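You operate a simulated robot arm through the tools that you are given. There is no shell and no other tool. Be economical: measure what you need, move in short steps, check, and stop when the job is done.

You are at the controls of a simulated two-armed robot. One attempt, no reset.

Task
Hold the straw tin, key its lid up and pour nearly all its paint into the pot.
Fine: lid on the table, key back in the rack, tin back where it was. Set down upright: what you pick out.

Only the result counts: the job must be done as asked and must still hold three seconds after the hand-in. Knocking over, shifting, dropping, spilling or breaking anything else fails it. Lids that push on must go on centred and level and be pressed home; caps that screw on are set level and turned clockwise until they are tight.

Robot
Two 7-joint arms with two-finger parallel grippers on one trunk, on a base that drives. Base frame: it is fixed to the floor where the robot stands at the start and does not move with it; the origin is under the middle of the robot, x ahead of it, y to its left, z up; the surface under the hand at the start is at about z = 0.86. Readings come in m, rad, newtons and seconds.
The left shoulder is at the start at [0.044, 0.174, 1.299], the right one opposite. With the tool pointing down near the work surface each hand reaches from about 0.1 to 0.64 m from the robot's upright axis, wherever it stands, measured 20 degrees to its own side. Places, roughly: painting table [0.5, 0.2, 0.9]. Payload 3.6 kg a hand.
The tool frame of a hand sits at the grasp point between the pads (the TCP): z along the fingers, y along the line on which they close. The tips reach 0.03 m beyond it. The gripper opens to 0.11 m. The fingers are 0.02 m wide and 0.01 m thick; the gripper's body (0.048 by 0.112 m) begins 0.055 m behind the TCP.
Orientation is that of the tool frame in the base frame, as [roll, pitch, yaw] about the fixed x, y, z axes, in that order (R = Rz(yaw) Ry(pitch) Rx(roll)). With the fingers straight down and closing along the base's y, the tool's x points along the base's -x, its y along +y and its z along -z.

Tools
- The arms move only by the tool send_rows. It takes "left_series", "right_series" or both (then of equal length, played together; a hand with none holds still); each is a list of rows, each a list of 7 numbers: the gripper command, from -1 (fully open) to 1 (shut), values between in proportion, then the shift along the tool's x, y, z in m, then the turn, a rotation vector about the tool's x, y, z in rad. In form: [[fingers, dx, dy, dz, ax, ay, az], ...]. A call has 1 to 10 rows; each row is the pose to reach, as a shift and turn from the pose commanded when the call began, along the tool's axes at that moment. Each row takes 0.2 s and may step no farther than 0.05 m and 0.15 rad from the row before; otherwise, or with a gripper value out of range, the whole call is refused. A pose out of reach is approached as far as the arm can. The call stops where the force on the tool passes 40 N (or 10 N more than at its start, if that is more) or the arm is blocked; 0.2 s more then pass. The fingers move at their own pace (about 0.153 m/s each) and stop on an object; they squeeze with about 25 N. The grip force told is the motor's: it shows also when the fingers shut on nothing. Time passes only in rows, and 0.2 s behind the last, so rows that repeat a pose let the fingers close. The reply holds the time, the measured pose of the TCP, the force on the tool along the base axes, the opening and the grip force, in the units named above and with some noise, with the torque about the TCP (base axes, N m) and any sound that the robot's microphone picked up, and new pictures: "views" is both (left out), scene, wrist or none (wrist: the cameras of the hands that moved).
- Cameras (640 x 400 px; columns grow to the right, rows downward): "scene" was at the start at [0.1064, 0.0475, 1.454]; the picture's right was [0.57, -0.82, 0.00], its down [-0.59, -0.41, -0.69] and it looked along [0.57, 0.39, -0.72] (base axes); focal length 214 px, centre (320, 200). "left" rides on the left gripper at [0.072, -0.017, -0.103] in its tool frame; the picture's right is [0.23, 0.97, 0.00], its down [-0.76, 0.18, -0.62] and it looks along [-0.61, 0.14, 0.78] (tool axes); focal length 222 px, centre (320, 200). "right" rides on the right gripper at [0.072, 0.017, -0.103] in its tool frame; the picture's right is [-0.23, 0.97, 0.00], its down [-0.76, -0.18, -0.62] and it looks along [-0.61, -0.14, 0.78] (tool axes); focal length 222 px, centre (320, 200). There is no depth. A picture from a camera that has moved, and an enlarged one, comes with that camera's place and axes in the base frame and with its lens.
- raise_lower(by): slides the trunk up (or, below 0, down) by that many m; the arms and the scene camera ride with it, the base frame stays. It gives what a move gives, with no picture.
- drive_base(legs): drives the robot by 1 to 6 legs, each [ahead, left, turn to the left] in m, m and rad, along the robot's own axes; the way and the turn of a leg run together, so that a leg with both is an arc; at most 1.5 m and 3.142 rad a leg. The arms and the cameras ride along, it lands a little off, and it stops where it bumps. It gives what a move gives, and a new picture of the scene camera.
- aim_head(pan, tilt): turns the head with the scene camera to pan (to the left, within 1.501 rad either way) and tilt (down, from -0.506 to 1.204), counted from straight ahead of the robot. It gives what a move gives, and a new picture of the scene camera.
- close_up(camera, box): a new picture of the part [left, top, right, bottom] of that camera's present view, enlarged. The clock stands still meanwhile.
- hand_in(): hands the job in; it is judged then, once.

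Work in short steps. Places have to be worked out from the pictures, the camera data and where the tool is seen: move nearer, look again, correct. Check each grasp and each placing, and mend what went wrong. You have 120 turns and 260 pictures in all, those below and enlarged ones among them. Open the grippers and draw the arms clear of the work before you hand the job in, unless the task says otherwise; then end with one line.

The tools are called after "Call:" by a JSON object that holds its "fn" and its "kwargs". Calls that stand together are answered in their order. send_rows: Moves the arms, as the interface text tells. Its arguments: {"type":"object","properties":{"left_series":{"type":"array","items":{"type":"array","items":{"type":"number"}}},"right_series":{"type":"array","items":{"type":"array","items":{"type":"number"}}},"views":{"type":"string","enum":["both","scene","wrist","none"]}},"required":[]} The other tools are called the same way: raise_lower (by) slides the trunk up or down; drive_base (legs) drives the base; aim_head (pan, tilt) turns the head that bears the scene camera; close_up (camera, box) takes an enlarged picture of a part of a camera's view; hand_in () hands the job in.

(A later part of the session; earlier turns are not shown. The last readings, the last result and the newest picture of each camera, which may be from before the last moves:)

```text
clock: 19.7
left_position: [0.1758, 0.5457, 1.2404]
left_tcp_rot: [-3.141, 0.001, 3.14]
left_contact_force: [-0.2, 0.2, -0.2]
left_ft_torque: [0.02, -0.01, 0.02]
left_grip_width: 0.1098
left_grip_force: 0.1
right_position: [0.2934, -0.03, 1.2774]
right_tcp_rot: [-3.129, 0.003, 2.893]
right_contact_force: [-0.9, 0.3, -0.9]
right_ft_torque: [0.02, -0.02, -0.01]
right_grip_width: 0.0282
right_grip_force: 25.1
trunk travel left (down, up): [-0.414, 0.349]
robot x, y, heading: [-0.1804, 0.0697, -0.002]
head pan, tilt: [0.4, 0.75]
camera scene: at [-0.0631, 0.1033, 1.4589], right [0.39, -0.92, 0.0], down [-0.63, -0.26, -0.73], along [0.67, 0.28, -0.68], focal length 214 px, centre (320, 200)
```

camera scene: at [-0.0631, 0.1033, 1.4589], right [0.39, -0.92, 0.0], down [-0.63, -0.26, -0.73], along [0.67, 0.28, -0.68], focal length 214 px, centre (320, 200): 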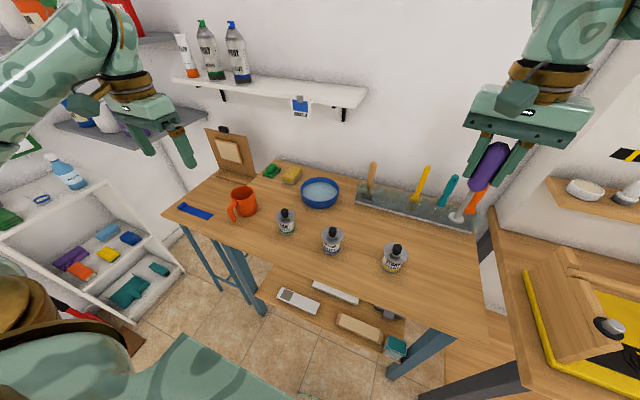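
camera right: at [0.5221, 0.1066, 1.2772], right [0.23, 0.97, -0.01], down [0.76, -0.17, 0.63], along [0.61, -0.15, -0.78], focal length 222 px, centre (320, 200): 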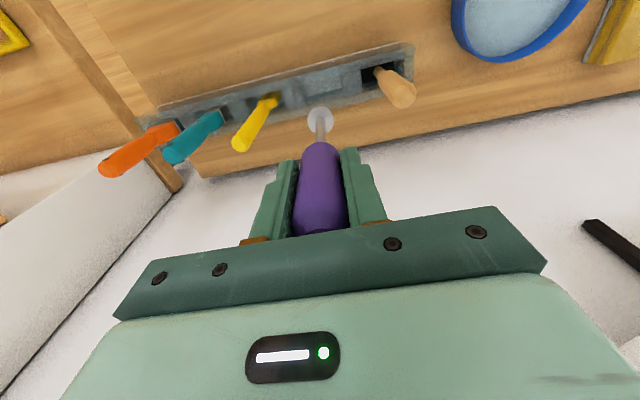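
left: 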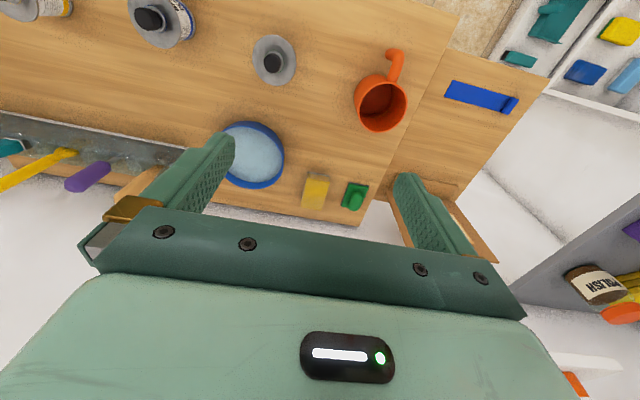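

From here the tins show better; I zoom to refine the straw tin's place and shape.

Call:
{"fn": "close_up", "kwargs": {"camera": "scene", "box": [365, 230, 425, 285]}}

Call:
{"fn": "close_up", "kwargs": {"camera": "scene", "box": [215, 165, 365, 265]}}

```text
7.27 times, centred on (395, 258) of scene
camera zoom: at [-0.0631, 0.1033, 1.4589], right [0.39, -0.92, 0.0], down [-0.63, -0.26, -0.73], along [0.67, 0.28, -0.68], focal length 1560 px, centre (-226, -218)
```

zoom: 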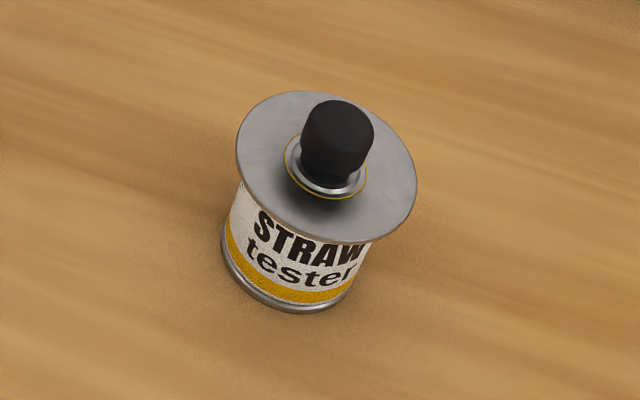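

```text
4.00 times, centred on (290, 215) of scene
camera zoom: at [-0.0631, 0.1033, 1.4589], right [0.39, -0.92, 0.0], down [-0.63, -0.26, -0.73], along [0.67, 0.28, -0.68], focal length 858 px, centre (440, 140)
```

zoom: 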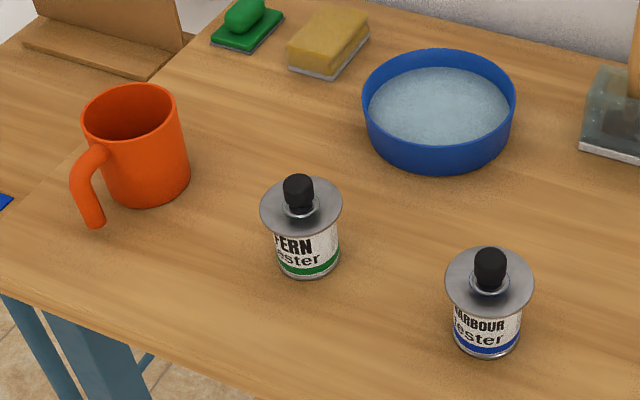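

Straw tin: lid centre (0.343, 0.034, 0.924), table z 0.86, body radius ~0.028, lid radius ~0.036. The left hand must come in nearly horizontal from front-left with its camera on top, so I first roll it in free space.

Call:
{"fn": "send_rows", "kwargs": {"left_series": [[-1, 0, 0, 0, 0, 0, -0.15], [-1, 0, 0, 0, 0, 0, -0.3], [-1, 0, 0, 0, 0, 0, -0.45], [-1, 0, 0, 0, 0, 0, -0.6], [-1, 0, 0, 0, 0, 0, -0.75], [-1, 0, 0, 0, 0, 0, -0.9], [-1, 0, 0, 0, 0, 0, -1.05], [-1, 0, 0, 0, 0, 0, -1.2], [-1, 0, 0, 0, 0, 0, -1.35], [-1, 0, 0, 0, 0, 0, -1.5]], "views": "scene"}}

```text
clock: 21.9
left_position: [0.1754, 0.5464, 1.2405]
left_tcp_rot: [3.142, 0.0, -1.64]
left_contact_force: [-0.3, 0.0, 0.7]
left_ft_torque: [-0.03, 0.0, 0.01]
left_grip_width: 0.1103
left_grip_force: 0.0
right_position: [0.2947, -0.0306, 1.2749]
right_tcp_rot: [-3.13, 0.003, 2.892]
right_contact_force: [0.9, -0.4, -0.8]
right_ft_torque: [0.03, -0.01, 0.01]
right_grip_width: 0.0285
right_grip_force: 25.1
trunk travel left (down, up): [-0.414, 0.349]
robot x, y, heading: [-0.1789, 0.0693, -0.004]
head pan, tilt: [0.4, 0.75]
camera scene: at [-0.062, 0.1034, 1.4588], right [0.39, -0.92, 0.0], down [-0.63, -0.26, -0.73], along [0.67, 0.28, -0.68], focal length 214 px, centre (320, 200)
```

scene: 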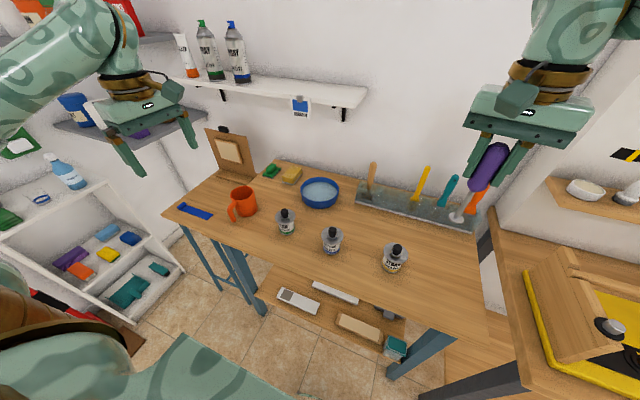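

Roll works. I finish the yaw, then pitch the fingers up towards horizontal.

Call:
{"fn": "send_rows", "kwargs": {"left_series": [[-1, 0, 0, 0, 0, 0, -0.15], [-1, 0, 0, 0, 0, 0, -0.3], [-1, 0, 0, 0, 0, 0, -0.45], [-1, 0, 0, 0, 0, 0, -0.6], [-1, 0, 0, 0, 0, 0, -0.77]], "views": "none"}}

Call:
{"fn": "send_rows", "kwargs": {"left_series": [[-1, 0, 0, 0, 0, 0, -0.15], [-1, 0, 0, 0, 0, 0, -0.3], [-1, 0, 0, 0, 0, 0, -0.45], [-1, 0, 0, 0, 0, 0, -0.6], [-1, 0, 0, 0, 0, 0, -0.75]], "views": "none"}}

```text
refused: row 5 steps farther than a row can; nothing moved
```

```text
clock: 23.1
left_position: [0.2304, 0.6098, 1.2387]
left_tcp_rot: [3.139, -0.001, -0.892]
left_contact_force: [-0.3, -0.7, 0.2]
left_ft_torque: [-0.02, 0.03, 0.0]
left_grip_width: 0.1101
left_grip_force: 0.1
left hand out of reach, approached as far as the arm can: row 3, 4, 5
right_position: [0.2957, -0.0297, 1.2747]
right_tcp_rot: [-3.129, 0.002, 2.893]
right_contact_force: [0.0, 0.3, -1.1]
right_ft_torque: [-0.02, 0.04, 0.01]
right_grip_width: 0.0282
right_grip_force: 25.1
trunk travel left (down, up): [-0.414, 0.349]
robot x, y, heading: [-0.1776, 0.073, -0.0]
head pan, tilt: [0.4, 0.75]
```

Yaw reached (the arm shifted a little to allow it). Now pitch up.

Call:
{"fn": "send_rows", "kwargs": {"left_series": [[-1, 0, 0, 0, 0, 0.15, 0], [-1, 0, 0, 0, 0, 0.3, 0], [-1, 0, 0, 0, 0, 0.45, 0], [-1, 0, 0, 0, 0, 0.6, 0], [-1, 0, 0, 0, 0, 0.75, 0], [-1, 0, 0, 0, 0, 0.9, 0], [-1, 0, 0, 0, 0, 1.05, 0], [-1, 0, 0, 0, 0, 1.2, 0]], "views": "scene"}}

```text
clock: 24.9
left_position: [0.2296, 0.6087, 1.2374]
left_tcp_rot: [3.13, -1.197, -0.88]
left_contact_force: [0.2, 0.2, 0.3]
left_ft_torque: [0.04, 0.0, 0.0]
left_grip_width: 0.1101
left_grip_force: 0.1
right_position: [0.2951, -0.0283, 1.2756]
right_tcp_rot: [-3.131, 0.004, 2.891]
right_contact_force: [1.3, 0.6, -2.0]
right_ft_torque: [0.0, 0.0, 0.0]
right_grip_width: 0.0281
right_grip_force: 25.3
trunk travel left (down, up): [-0.414, 0.349]
robot x, y, heading: [-0.1771, 0.071, 0.001]
head pan, tilt: [0.4, 0.75]
camera scene: at [-0.0612, 0.1034, 1.459], right [0.39, -0.92, 0.0], down [-0.63, -0.26, -0.73], along [0.67, 0.28, -0.68], focal length 214 px, centre (320, 200)
```

scene: 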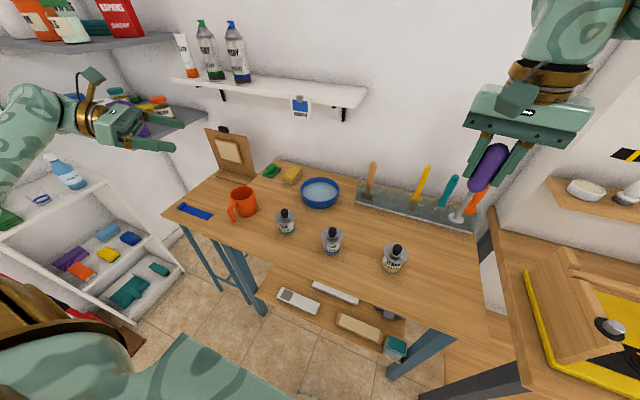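

The left hand now points front-right, 21° below horizontal. I bring it to a standoff in front-left of the straw tin, moving the key hand right to keep clear.

Call:
{"fn": "send_rows", "kwargs": {"left_series": [[-1, -0.006, 0.028, 0.0405, 0, 0, 0], [-1, -0.0125, 0.056, 0.081, 0, 0, 0], [-1, -0.019, 0.0835, 0.122, 0, 0, 0], [-1, -0.025, 0.1115, 0.1625, 0, 0, 0], [-1, -0.031, 0.139, 0.203, 0, 0, 0], [-1, -0.0375, 0.167, 0.244, 0, 0, 0], [-1, -0.044, 0.195, 0.2845, 0, 0, 0], [-1, -0.05, 0.223, 0.325, 0, 0, 0], [-1, -0.0565, 0.251, 0.366, 0, 0, 0], [-1, -0.0625, 0.2785, 0.4065, 0, 0, 0]], "right_series": [[1, -0.009, -0.036, 0, 0, 0, 0], [1, -0.018, -0.072, 0, 0, 0, 0], [1, -0.027, -0.108, 0, 0, 0, 0], [1, -0.037, -0.145, 0, 0, 0, 0], [1, -0.037, -0.145, 0, 0, 0, 0], [1, -0.037, -0.145, 0, 0, 0, 0], [1, -0.037, -0.145, 0, 0, 0, 0], [1, -0.037, -0.145, 0, 0, 0, 0], [1, -0.037, -0.145, 0, 0, 0, 0], [1, -0.037, -0.145, 0, 0, 0, 0]], "views": "both"}}

```text
clock: 27.1
left_position: [0.2401, 0.1582, 1.0345]
left_tcp_rot: [3.139, -1.199, -0.893]
left_contact_force: [0.3, 0.3, -0.7]
left_ft_torque: [0.02, 0.01, -0.01]
left_grip_width: 0.1099
left_grip_force: 0.1
right_position: [0.2966, -0.181, 1.2786]
right_tcp_rot: [-3.133, 0.001, 2.892]
right_contact_force: [-0.7, 1.3, -1.6]
right_ft_torque: [0.03, -0.01, 0.0]
right_grip_width: 0.0285
right_grip_force: 25.4
trunk travel left (down, up): [-0.414, 0.349]
robot x, y, heading: [-0.1808, 0.0692, -0.003]
head pan, tilt: [0.4, 0.75]
camera scene: at [-0.061, 0.102, 1.4587], right [0.39, -0.92, 0.0], down [-0.63, -0.26, -0.73], along [0.67, 0.28, -0.68], focal length 214 px, centre (320, 200)
camera right: at [0.2295, -0.1468, 1.3804], right [0.46, 0.89, -0.01], down [0.69, -0.35, 0.63], along [0.55, -0.3, -0.78], focal length 222 px, centre (320, 200)
camera left: at [0.2108, 0.2233, 1.1409], right [-0.71, -0.68, 0.21], down [-0.68, 0.56, -0.48], along [0.21, -0.48, -0.85], focal length 222 px, centre (320, 200)
```

scene: 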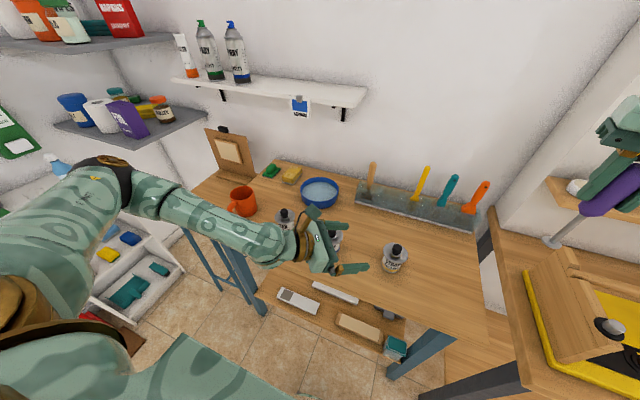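
right: 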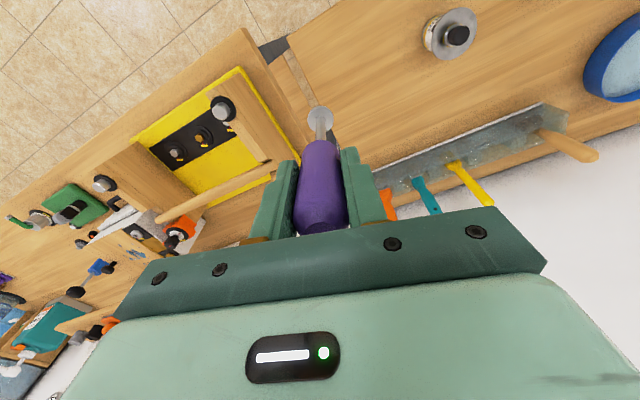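
left: 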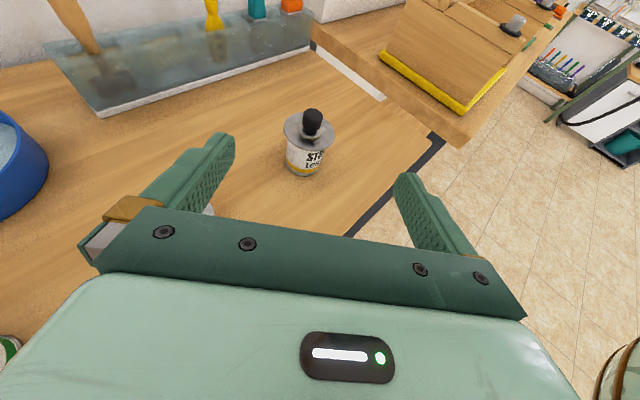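

The tin sits centrally ahead of the open fingers. I go down to a pregrasp 10 cm short of it at z 0.888.

Call:
{"fn": "send_rows", "kwargs": {"left_series": [[-1, -0.028, -0.001, 0.027, 0, 0, 0], [-1, -0.056, -0.002, 0.055, 0, 0, 0], [-1, -0.085, -0.003, 0.083, 0, 0, 0], [-1, -0.114, -0.004, 0.111, 0, 0, 0], [-1, -0.114, -0.004, 0.111, 0, 0, 0]], "views": "both"}}

Call:
{"fn": "close_up", "kwargs": {"camera": "scene", "box": [270, 200, 430, 300]}}

```text
clock: 28.3
left_position: [0.2808, 0.1119, 0.8878]
left_tcp_rot: [3.14, -1.202, -0.893]
left_contact_force: [0.7, -0.1, 0.6]
left_ft_torque: [-0.01, -0.01, 0.0]
left_grip_width: 0.11
left_grip_force: 0.0
right_position: [0.2948, -0.1795, 1.2777]
right_tcp_rot: [-3.128, 0.004, 2.894]
right_contact_force: [0.4, -0.5, -0.4]
right_ft_torque: [-0.01, 0.01, 0.01]
right_grip_width: 0.0286
right_grip_force: 25.0
trunk travel left (down, up): [-0.414, 0.349]
robot x, y, heading: [-0.1777, 0.069, 0.0]
head pan, tilt: [0.4, 0.75]
camera scene: at [-0.0622, 0.1035, 1.4589], right [0.39, -0.92, 0.0], down [-0.63, -0.26, -0.73], along [0.67, 0.28, -0.68], focal length 214 px, centre (320, 200)
camera left: at [0.2512, 0.1771, 0.9942], right [-0.71, -0.67, 0.21], down [-0.68, 0.56, -0.48], along [0.21, -0.49, -0.85], focal length 222 px, centre (320, 200)
```

scene: 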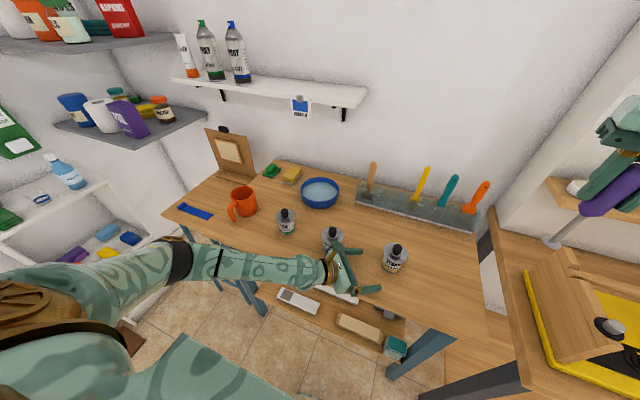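
left: 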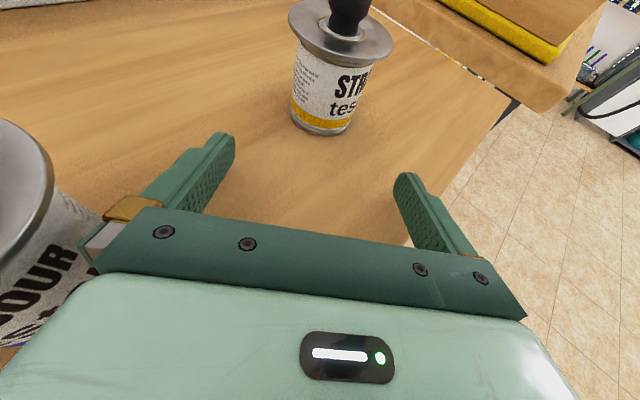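

```text
4.00 times, centred on (350, 250) of scene
camera zoom: at [-0.0622, 0.1035, 1.4589], right [0.39, -0.92, 0.0], down [-0.63, -0.26, -0.73], along [0.67, 0.28, -0.68], focal length 858 px, centre (200, 0)
```

zoom: 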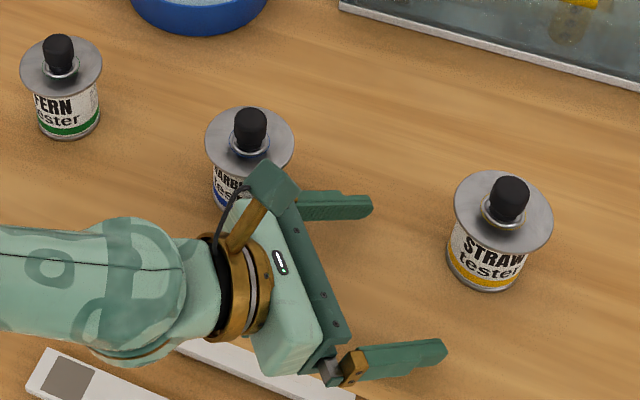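

Clear on both sides. I advance horizontally until the body is between the pads.

Call:
{"fn": "send_rows", "kwargs": {"left_series": [[-1, 0.012, 0, 0.03, 0, 0, 0], [-1, 0.024, -0.001, 0.06, 0, 0, 0], [-1, 0.035, -0.001, 0.089, 0, 0, 0], [-1, 0.035, -0.001, 0.089, 0, 0, 0]], "views": "both"}}

Call:
{"fn": "close_up", "kwargs": {"camera": "scene", "box": [310, 200, 440, 300]}}

```text
clock: 29.3
left_position: [0.3389, 0.0378, 0.8894]
left_tcp_rot: [3.139, -1.202, -0.892]
left_contact_force: [0.0, 1.1, -0.4]
left_ft_torque: [0.03, -0.03, -0.01]
left_grip_width: 0.1101
left_grip_force: 0.0
right_position: [0.2952, -0.1801, 1.2794]
right_tcp_rot: [-3.13, 0.003, 2.891]
right_contact_force: [-0.7, 0.9, -1.0]
right_ft_torque: [-0.01, -0.02, 0.02]
right_grip_width: 0.0286
right_grip_force: 25.2
trunk travel left (down, up): [-0.414, 0.349]
robot x, y, heading: [-0.1783, 0.0687, -0.005]
head pan, tilt: [0.4, 0.75]
camera scene: at [-0.0622, 0.1037, 1.4588], right [0.39, -0.92, 0.0], down [-0.63, -0.26, -0.73], along [0.67, 0.28, -0.68], focal length 214 px, centre (320, 200)
camera left: at [0.31, 0.104, 0.9958], right [-0.71, -0.67, 0.21], down [-0.68, 0.56, -0.48], along [0.21, -0.49, -0.85], focal length 222 px, centre (320, 200)
```

scene: 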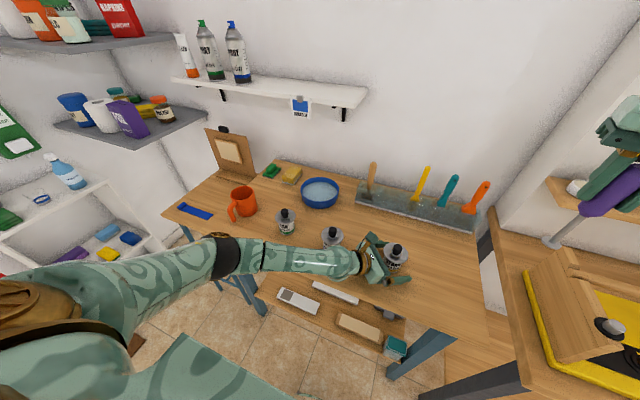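
left: 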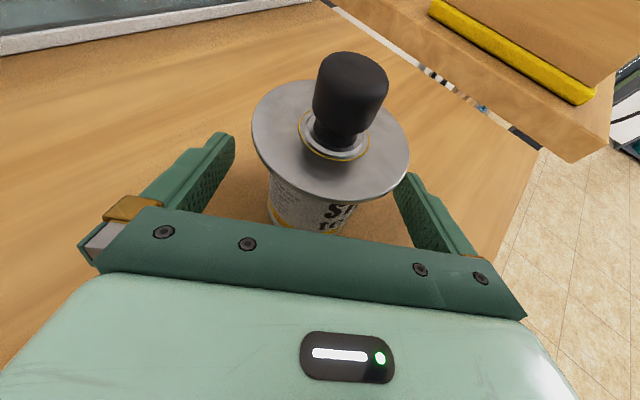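

```text
4.00 times, centred on (375, 250) of scene
camera zoom: at [-0.0622, 0.1037, 1.4588], right [0.39, -0.92, 0.0], down [-0.63, -0.26, -0.73], along [0.67, 0.28, -0.68], focal length 858 px, centre (100, 0)
```

zoom: 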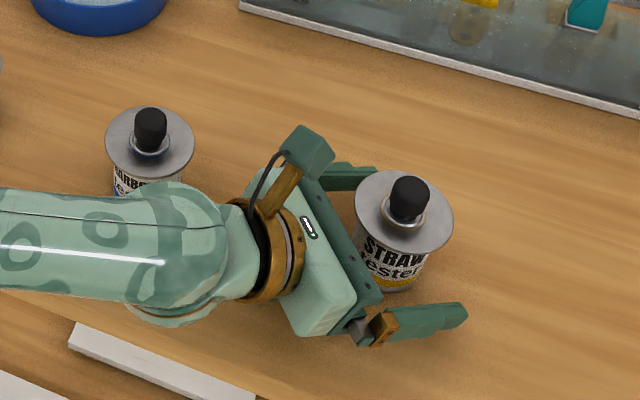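

The tin is within the pads with about 3 mm lateral offset; I correct that and close on the body.

Call:
{"fn": "send_rows", "kwargs": {"left_series": [[-1, 0, -0.003, 0, 0, 0, 0], [0.2, 0, -0.003, 0, 0, 0, 0], [1, 0, -0.003, 0, 0, 0, 0], [1, 0, -0.003, 0, 0, 0, 0], [1, 0, -0.003, 0, 0, 0, 0]], "views": "wrist"}}

Call:
{"fn": "close_up", "kwargs": {"camera": "scene", "box": [310, 200, 440, 300]}}

```text
clock: 30.5
left_position: [0.3434, 0.0389, 0.8889]
left_tcp_rot: [3.141, -1.2, -0.892]
left_contact_force: [0.7, 1.7, 1.3]
left_ft_torque: [0.08, -0.05, 0.02]
left_grip_width: 0.0533
left_grip_force: 24.7
right_position: [0.2956, -0.1804, 1.2789]
right_tcp_rot: [-3.129, 0.003, 2.893]
right_contact_force: [-0.4, 0.5, -1.7]
right_ft_torque: [-0.03, 0.03, 0.01]
right_grip_width: 0.0283
right_grip_force: 24.7
trunk travel left (down, up): [-0.414, 0.349]
robot x, y, heading: [-0.1827, 0.0696, -0.001]
head pan, tilt: [0.4, 0.75]
camera left: at [0.3124, 0.1057, 0.995], right [-0.71, -0.67, 0.21], down [-0.68, 0.56, -0.48], along [0.21, -0.49, -0.85], focal length 222 px, centre (320, 200)
```

left: 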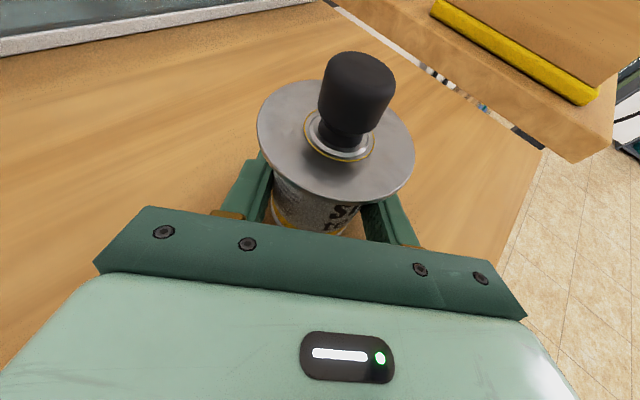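

```text
4.00 times, centred on (375, 250) of scene
camera zoom: at [-0.0618, 0.1031, 1.4588], right [0.39, -0.92, 0.0], down [-0.63, -0.26, -0.73], along [0.67, 0.28, -0.68], focal length 858 px, centre (100, 0)
```

zoom: 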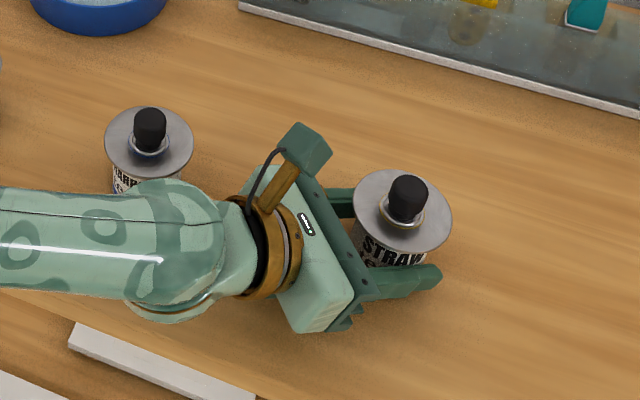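

The tin is held (53 mm body, hardly moved). Now I bring the key over to the far side of the tin, staying high first.

Call:
{"fn": "send_rows", "kwargs": {"right_series": [[1, -0.011, 0.045, 0, 0, 0, 0], [1, -0.023, 0.09, 0, 0, 0, 0], [1, -0.034, 0.135, 0, 0, 0, 0], [1, -0.046, 0.181, 0, 0, 0, 0], [1, -0.046, 0.181, 0.045, 0, 0, 0], [1, -0.046, 0.181, 0.09, 0, 0, 0], [1, -0.046, 0.181, 0.135, 0, 0, 0], [1, -0.046, 0.181, 0.17, 0, 0, 0], [1, -0.046, 0.181, 0.17, 0, 0, 0]], "views": "both"}}

Call:
{"fn": "close_up", "kwargs": {"camera": "scene", "box": [330, 150, 450, 290]}}

Call:
{"fn": "close_up", "kwargs": {"camera": "left", "box": [200, 0, 460, 200]}}

```text
clock: 32.5
left_position: [0.3421, 0.0393, 0.889]
left_tcp_rot: [3.141, -1.198, -0.894]
left_contact_force: [0.7, 0.6, 2.5]
left_ft_torque: [-0.06, -0.06, -0.04]
left_grip_width: 0.0533
left_grip_force: 24.8
right_position: [0.3843, -0.0152, 1.106]
right_tcp_rot: [-3.129, 0.004, 2.889]
right_contact_force: [0.1, -0.2, -1.6]
right_ft_torque: [0.03, 0.04, 0.01]
right_grip_width: 0.0283
right_grip_force: 25.1
trunk travel left (down, up): [-0.414, 0.349]
robot x, y, heading: [-0.1784, 0.0716, -0.007]
head pan, tilt: [0.4, 0.75]
camera scene: at [-0.062, 0.1031, 1.4589], right [0.39, -0.92, 0.0], down [-0.63, -0.26, -0.73], along [0.67, 0.28, -0.68], focal length 214 px, centre (320, 200)
camera right: at [0.3181, 0.0182, 1.2085], right [0.46, 0.89, -0.01], down [0.69, -0.35, 0.63], along [0.55, -0.3, -0.78], focal length 222 px, centre (320, 200)
```

scene: 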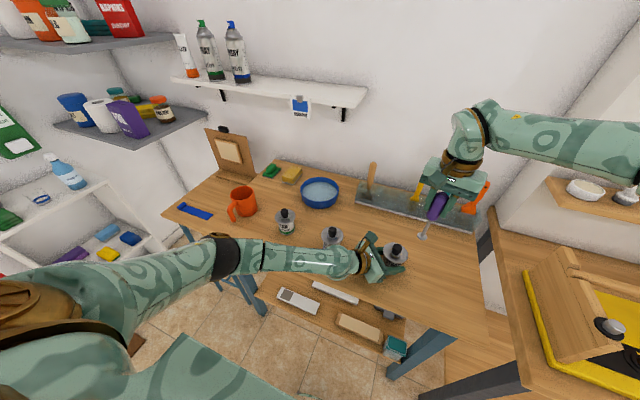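
right: 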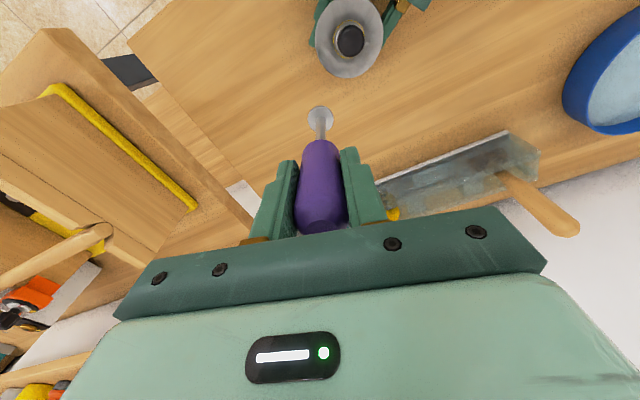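

```text
2.86 times, centred on (390, 220) of scene
camera zoom: at [-0.062, 0.1031, 1.4589], right [0.39, -0.92, 0.0], down [-0.63, -0.26, -0.73], along [0.67, 0.28, -0.68], focal length 613 px, centre (120, 143)
```

zoom: 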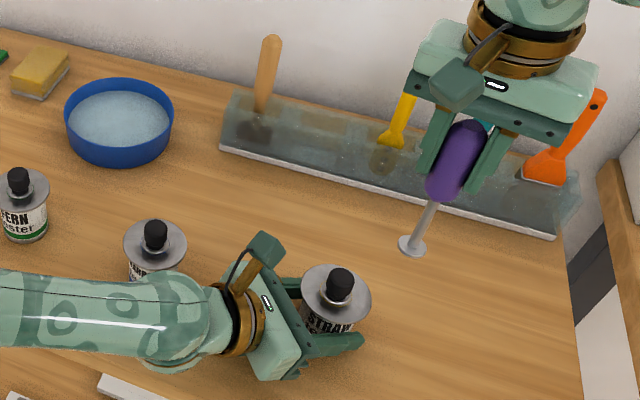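

```text
2.00 times, centred on (330, 100) of left
camera zoom: at [0.3122, 0.1056, 0.9949], right [-0.71, -0.67, 0.21], down [-0.68, 0.56, -0.48], along [0.21, -0.49, -0.85], focal length 444 px, centre (300, 400)
```

zoom: 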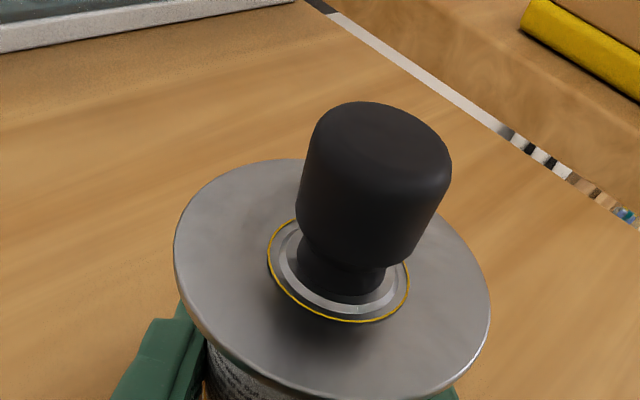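

The flange is at about (0.382, −0.017, 0.985), 6 cm out on the far side. I descend until it is just below the lid's level (~0.909).

Call:
{"fn": "send_rows", "kwargs": {"right_series": [[1, 0, 0, 0.03, 0, 0, 0], [1, 0, 0, 0.06, 0, 0, 0], [1, 0, 0, 0.076, 0, 0, 0], [1, 0, 0, 0.076, 0, 0, 0]], "views": "wrist"}}

Call:
{"fn": "close_up", "kwargs": {"camera": "scene", "box": [360, 210, 460, 290]}}

Call:
{"fn": "close_up", "kwargs": {"camera": "left", "box": [200, 0, 460, 200]}}

```text
clock: 33.5
left_position: [0.3424, 0.04, 0.8884]
left_tcp_rot: [3.14, -1.201, -0.892]
left_contact_force: [0.2, 0.0, 1.6]
left_ft_torque: [-0.03, 0.0, -0.01]
left_grip_width: 0.0534
left_grip_force: 24.8
right_position: [0.3833, -0.0188, 1.0293]
right_tcp_rot: [-3.129, 0.004, 2.89]
right_contact_force: [-0.1, -1.0, -1.7]
right_ft_torque: [0.02, -0.04, 0.02]
right_grip_width: 0.0281
right_grip_force: 25.1
trunk travel left (down, up): [-0.414, 0.349]
robot x, y, heading: [-0.1783, 0.0714, -0.005]
head pan, tilt: [0.4, 0.75]
camera right: at [0.3178, 0.0163, 1.1323], right [0.46, 0.89, -0.01], down [0.69, -0.35, 0.63], along [0.55, -0.3, -0.78], focal length 222 px, centre (320, 200)
```

right: 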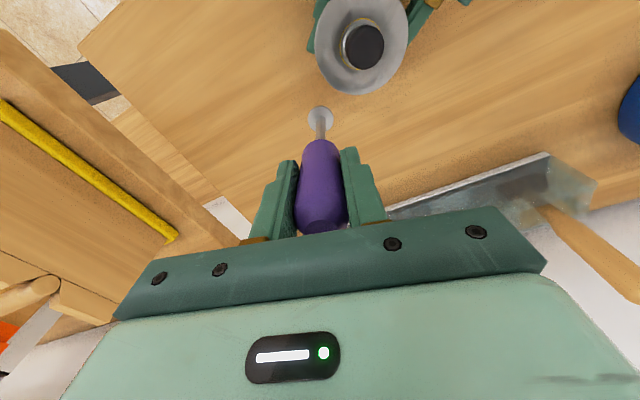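

```text
5.00 times, centred on (410, 250) of scene
camera zoom: at [-0.062, 0.1032, 1.4588], right [0.39, -0.92, 0.0], down [-0.63, -0.26, -0.73], along [0.67, 0.28, -0.68], focal length 1072 px, centre (-130, -50)
```

zoom: 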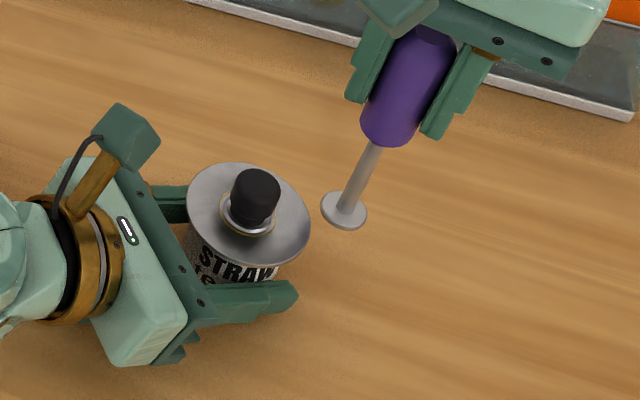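

```text
2.00 times, centred on (330, 100) of left
camera zoom: at [0.3122, 0.1058, 0.9949], right [-0.71, -0.67, 0.21], down [-0.68, 0.56, -0.48], along [0.21, -0.49, -0.85], focal length 444 px, centre (300, 400)
```

zoom: 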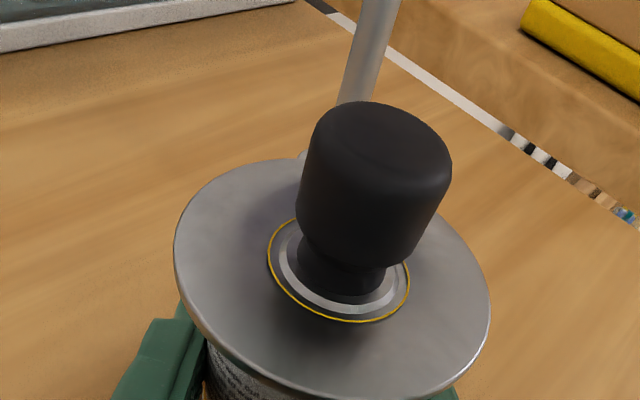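

Flange (0.381, −0.020), lid centre (0.344, 0.035): 66 mm apart. I slide the key 24 mm towards the tin so the flange goes under the rim.

Call:
{"fn": "send_rows", "kwargs": {"right_series": [[1, 0.006, 0.0055, 0, 0, 0, 0], [1, 0.012, 0.011, 0, 0, 0, 0], [1, 0.018, 0.016, 0, 0, 0, 0], [1, 0.018, 0.016, 0, 0, 0, 0]], "views": "wrist"}}

Call:
{"fn": "close_up", "kwargs": {"camera": "scene", "box": [360, 210, 460, 290]}}

Call:
{"fn": "close_up", "kwargs": {"camera": "right", "box": [240, 0, 440, 150]}}

```text
clock: 34.5
left_position: [0.3426, 0.0397, 0.8889]
left_tcp_rot: [3.139, -1.198, -0.892]
left_contact_force: [0.1, 0.6, 0.5]
left_ft_torque: [0.01, -0.03, -0.02]
left_grip_width: 0.053
left_grip_force: 25.3
right_position: [0.3703, 0.0003, 1.0293]
right_tcp_rot: [-3.13, 0.003, 2.89]
right_contact_force: [-0.1, 0.1, -0.7]
right_ft_torque: [-0.01, 0.01, 0.02]
right_grip_width: 0.0284
right_grip_force: 24.4
trunk travel left (down, up): [-0.414, 0.349]
robot x, y, heading: [-0.1779, 0.0707, -0.003]
head pan, tilt: [0.4, 0.75]
camera right: at [0.3036, 0.0354, 1.1315], right [0.46, 0.89, -0.01], down [0.69, -0.35, 0.63], along [0.55, -0.3, -0.78], focal length 222 px, centre (320, 200)
```

right: 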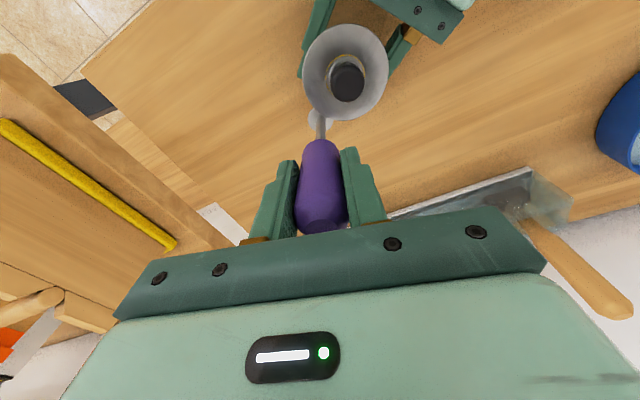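

```text
5.00 times, centred on (410, 250) of scene
camera zoom: at [-0.0619, 0.1032, 1.4588], right [0.39, -0.92, 0.0], down [-0.63, -0.26, -0.73], along [0.67, 0.28, -0.68], focal length 1072 px, centre (-130, -50)
```

zoom: 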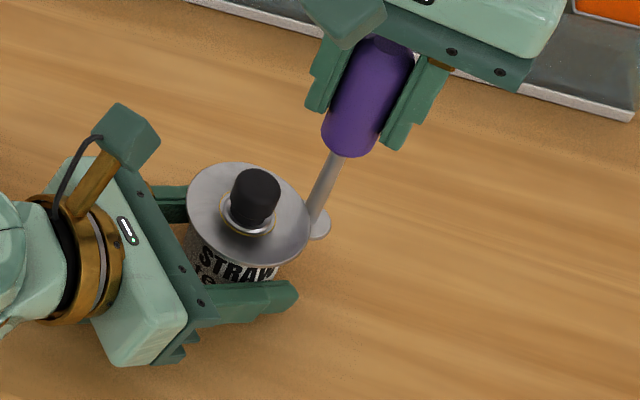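

```text
2.67 times, centred on (340, 75) of right
camera zoom: at [0.3036, 0.0354, 1.1315], right [0.46, 0.89, -0.01], down [0.69, -0.35, 0.63], along [0.55, -0.3, -0.78], focal length 592 px, centre (267, 533)
```

zoom: 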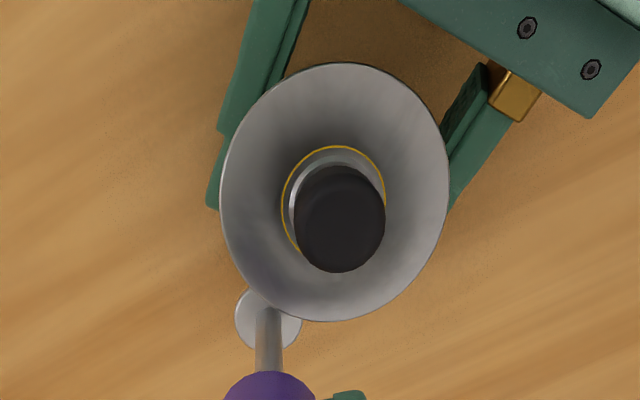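

The flange is partly under the rim with the shank nearly touching. I push 2 mm further, then raise the key gently.

Call:
{"fn": "send_rows", "kwargs": {"right_series": [[1, 0.0015, 0.0014, 0, 0, 0, 0], [1, 0.0015, 0.0014, -0.005, 0, 0, 0], [1, 0.0015, 0.0014, -0.009, 0, 0, 0], [1, 0.0015, 0.0014, -0.012, 0, 0, 0], [1, 0.0015, 0.0014, -0.015, 0, 0, 0]], "views": "wrist"}}

Call:
{"fn": "close_up", "kwargs": {"camera": "scene", "box": [360, 210, 460, 290]}}

```text
clock: 35.7
left_position: [0.341, 0.0393, 0.8889]
left_tcp_rot: [3.14, -1.199, -0.891]
left_contact_force: [-0.7, 0.6, 0.8]
left_ft_torque: [0.03, -0.03, 0.01]
left_grip_width: 0.053
left_grip_force: 25.6
right_position: [0.3694, 0.0024, 1.0439]
right_tcp_rot: [-3.129, 0.001, 2.889]
right_contact_force: [0.8, -0.4, -0.5]
right_ft_torque: [-0.01, 0.02, 0.01]
right_grip_width: 0.0284
right_grip_force: 24.9
trunk travel left (down, up): [-0.414, 0.349]
robot x, y, heading: [-0.1826, 0.0696, 0.0]
head pan, tilt: [0.4, 0.75]
camera right: at [0.3026, 0.0376, 1.1462], right [0.46, 0.89, -0.01], down [0.69, -0.35, 0.63], along [0.55, -0.3, -0.78], focal length 222 px, centre (320, 200)
```

right: 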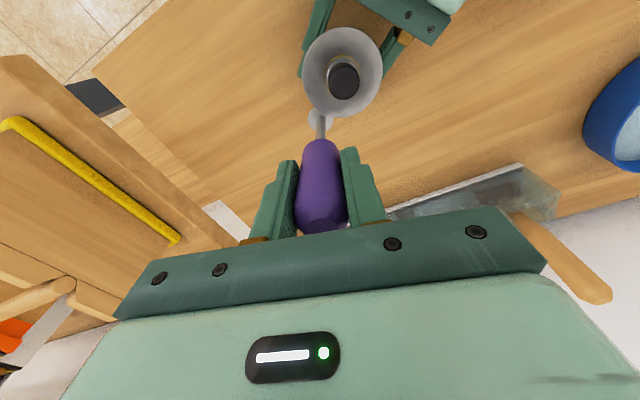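

```text
5.00 times, centred on (410, 250) of scene
camera zoom: at [-0.0618, 0.1032, 1.4588], right [0.39, -0.92, 0.0], down [-0.63, -0.26, -0.73], along [0.67, 0.28, -0.68], focal length 1072 px, centre (-130, -50)
```

zoom: 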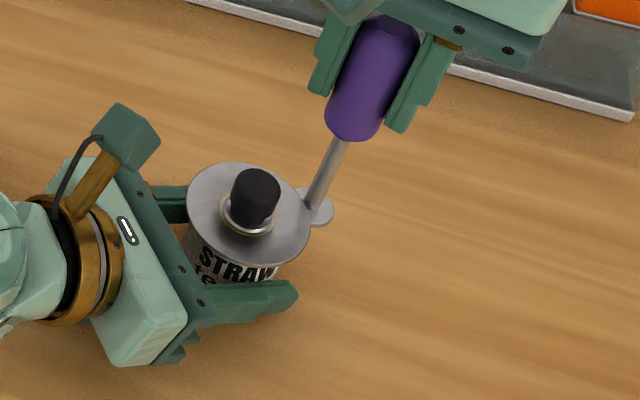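

No contact yet and the flange still appears under the lid edge; I continue raising in small steps.

Call:
{"fn": "send_rows", "kwargs": {"right_series": [[1, 0, 0, -0.003, 0, 0, 0], [1, 0, 0, -0.006, 0, 0, 0], [1, 0, 0, -0.009, 0, 0, 0]], "views": "none"}}

Call:
{"fn": "close_up", "kwargs": {"camera": "scene", "box": [380, 230, 440, 275]}}

Call:
{"fn": "close_up", "kwargs": {"camera": "right", "box": [240, 0, 440, 150]}}

```text
clock: 36.5
left_position: [0.342, 0.0401, 0.8887]
left_tcp_rot: [3.141, -1.201, -0.892]
left_contact_force: [0.2, -1.3, 0.8]
left_ft_torque: [-0.04, -0.04, -0.04]
left_grip_width: 0.053
left_grip_force: 24.9
right_position: [0.3713, 0.0021, 1.0516]
right_tcp_rot: [-3.128, 0.003, 2.892]
right_contact_force: [0.8, 0.1, -4.1]
right_ft_torque: [0.09, -0.12, -0.01]
right_grip_width: 0.0284
right_grip_force: 25.1
trunk travel left (down, up): [-0.414, 0.349]
robot x, y, heading: [-0.1771, 0.0686, -0.003]
head pan, tilt: [0.4, 0.75]
```

```text
8.89 times, centred on (410, 252) of scene
camera zoom: at [-0.0615, 0.1031, 1.4587], right [0.39, -0.92, 0.0], down [-0.63, -0.26, -0.73], along [0.67, 0.28, -0.68], focal length 1906 px, centre (-480, -267)
```

zoom: 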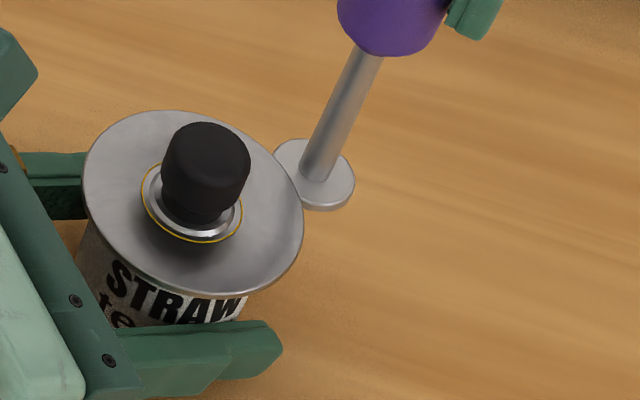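

```text
2.67 times, centred on (340, 75) of right
camera zoom: at [0.3032, 0.037, 1.1548], right [0.46, 0.89, -0.01], down [0.69, -0.35, 0.63], along [0.55, -0.3, -0.78], focal length 592 px, centre (267, 533)
```

zoom: 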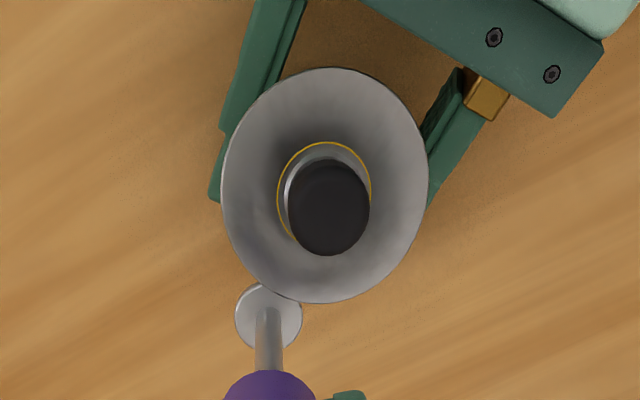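

The flange only just catches the edge: it is ~49 mm from the lid centre rather than 42. I lower 7 mm, move in 7 mm more, then raise.

Call:
{"fn": "send_rows", "kwargs": {"right_series": [[1, 0, 0, 0.008, 0, 0, 0], [1, 0.003, 0.002, 0.008, 0, 0, 0], [1, 0.0058, 0.004, 0.008, 0, 0, 0], [1, 0.0058, 0.004, 0.008, 0, 0, 0]], "views": "none"}}

Call:
{"fn": "close_up", "kwargs": {"camera": "scene", "box": [380, 230, 440, 275]}}

```text
clock: 37.5
left_position: [0.3422, 0.0388, 0.8892]
left_tcp_rot: [3.14, -1.198, -0.893]
left_contact_force: [-2.3, 1.9, 1.3]
left_ft_torque: [-0.1, -0.02, 0.03]
left_grip_width: 0.0528
left_grip_force: 25.1
right_position: [0.3673, 0.0074, 1.0444]
right_tcp_rot: [-3.129, 0.003, 2.89]
right_contact_force: [1.9, -2.9, -1.6]
right_ft_torque: [-0.33, -0.21, 0.0]
right_grip_width: 0.0284
right_grip_force: 24.6
trunk travel left (down, up): [-0.414, 0.349]
robot x, y, heading: [-0.1785, 0.0693, -0.003]
head pan, tilt: [0.4, 0.75]
```

```text
8.89 times, centred on (410, 252) of scene
camera zoom: at [-0.0618, 0.1031, 1.4588], right [0.39, -0.92, 0.0], down [-0.63, -0.26, -0.73], along [0.67, 0.28, -0.68], focal length 1906 px, centre (-480, -267)
```

zoom: 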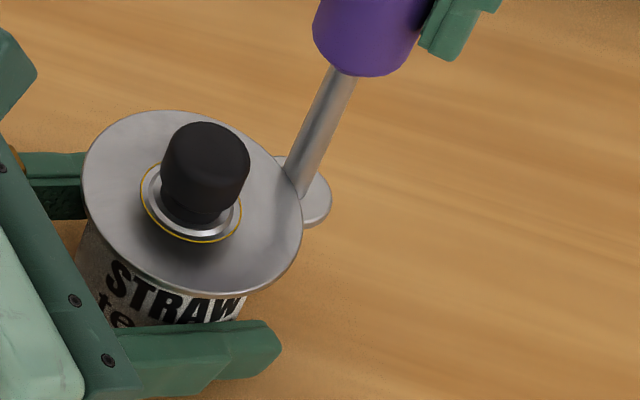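

Now the shank presses the rim with the flange beneath. I raise slowly.

Call:
{"fn": "send_rows", "kwargs": {"right_series": [[1, 0, 0, -0.003, 0, 0, 0], [1, 0, 0, -0.006, 0, 0, 0], [1, 0, 0, -0.008, 0, 0, 0], [1, 0, 0, -0.01, 0, 0, 0], [1, 0, 0, -0.012, 0, 0, 0], [1, 0, 0, -0.014, 0, 0, 0]], "views": "none"}}

Call:
{"fn": "close_up", "kwargs": {"camera": "scene", "box": [380, 230, 440, 275]}}

```text
clock: 38.9
left_position: [0.3423, 0.0395, 0.8873]
left_tcp_rot: [3.139, -1.198, -0.892]
left_contact_force: [-0.2, 1.1, 0.0]
left_ft_torque: [0.02, 0.0, 0.01]
left_grip_width: 0.0525
left_grip_force: 24.8
right_position: [0.3659, 0.008, 1.0582]
right_tcp_rot: [-3.134, 0.003, 2.894]
right_contact_force: [-0.5, -0.6, -1.8]
right_ft_torque: [0.02, 0.03, 0.03]
right_grip_width: 0.0283
right_grip_force: 25.0
trunk travel left (down, up): [-0.414, 0.349]
robot x, y, heading: [-0.1815, 0.0686, -0.004]
head pan, tilt: [0.4, 0.75]
```

```text
8.89 times, centred on (410, 252) of scene
camera zoom: at [-0.0617, 0.1032, 1.4588], right [0.39, -0.92, 0.0], down [-0.63, -0.26, -0.73], along [0.67, 0.28, -0.68], focal length 1906 px, centre (-480, -267)
```

zoom: 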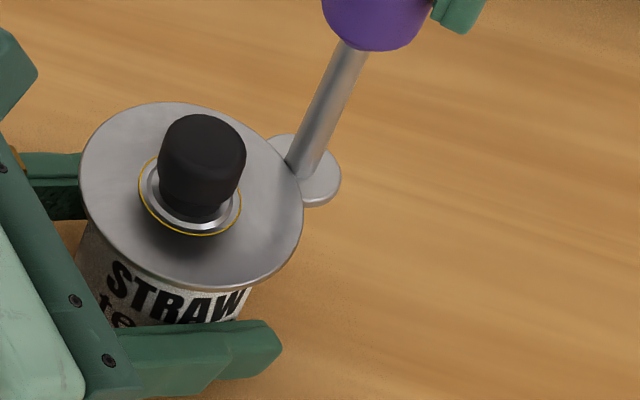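

The lid has risen a few mm evenly. I lower the key slightly, back it out, and check the lid.

Call:
{"fn": "send_rows", "kwargs": {"right_series": [[1, 0, 0, 0.005, 0, 0, 0], [1, 0, 0, 0.01, 0, 0, 0], [1, -0.01, -0.007, 0.01, 0, 0, 0], [1, -0.022, -0.018, 0.01, 0, 0, 0], [1, -0.022, -0.018, 0.01, 0, 0, 0]], "views": "wrist"}}

Call:
{"fn": "close_up", "kwargs": {"camera": "scene", "box": [380, 230, 440, 275]}}

Call:
{"fn": "close_up", "kwargs": {"camera": "left", "box": [200, 0, 460, 200]}}

```text
clock: 40.1
left_position: [0.342, 0.0396, 0.8892]
left_tcp_rot: [3.141, -1.2, -0.892]
left_contact_force: [0.2, 0.2, 0.5]
left_ft_torque: [-0.02, 0.03, -0.02]
left_grip_width: 0.0524
left_grip_force: 24.9
right_position: [0.382, -0.0152, 1.0493]
right_tcp_rot: [-3.13, 0.003, 2.892]
right_contact_force: [0.4, -0.3, -1.5]
right_ft_torque: [0.01, 0.0, 0.0]
right_grip_width: 0.0284
right_grip_force: 24.9
trunk travel left (down, up): [-0.414, 0.349]
robot x, y, heading: [-0.176, 0.0696, -0.003]
head pan, tilt: [0.4, 0.75]
camera right: at [0.3156, 0.0189, 1.1518], right [0.46, 0.89, -0.01], down [0.69, -0.35, 0.63], along [0.55, -0.3, -0.78], focal length 222 px, centre (320, 200)
```

right: 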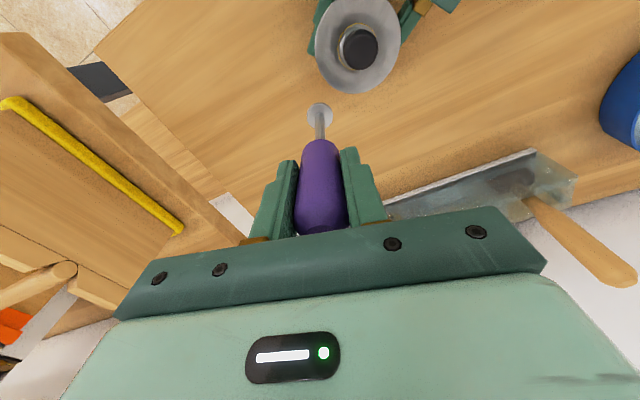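

```text
8.89 times, centred on (410, 252) of scene
camera zoom: at [-0.0617, 0.1035, 1.4588], right [0.39, -0.92, 0.0], down [-0.63, -0.26, -0.73], along [0.67, 0.28, -0.68], focal length 1906 px, centre (-480, -267)
```

zoom: 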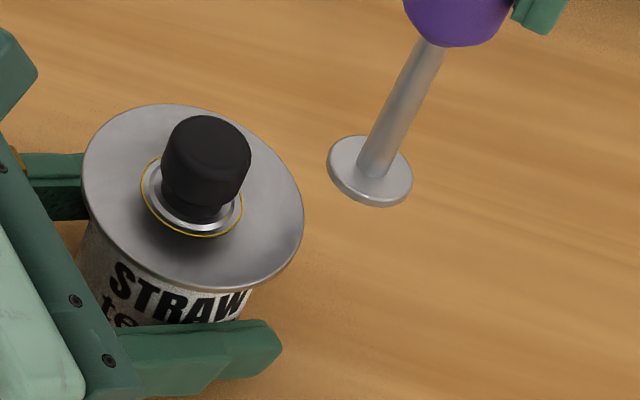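

```text
2.00 times, centred on (330, 100) of left
camera zoom: at [0.3123, 0.1058, 0.9948], right [-0.71, -0.67, 0.21], down [-0.68, 0.56, -0.48], along [0.21, -0.49, -0.85], focal length 444 px, centre (300, 400)
```

zoom: 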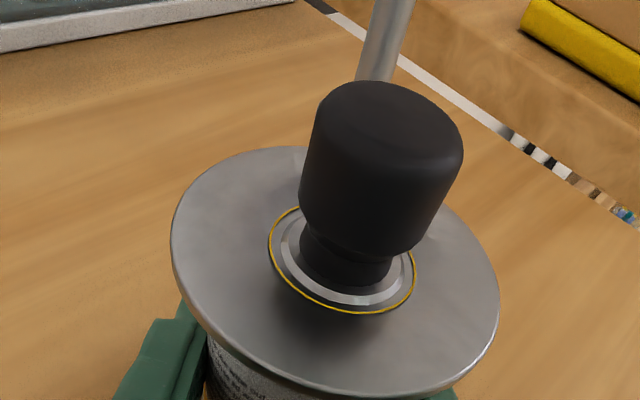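

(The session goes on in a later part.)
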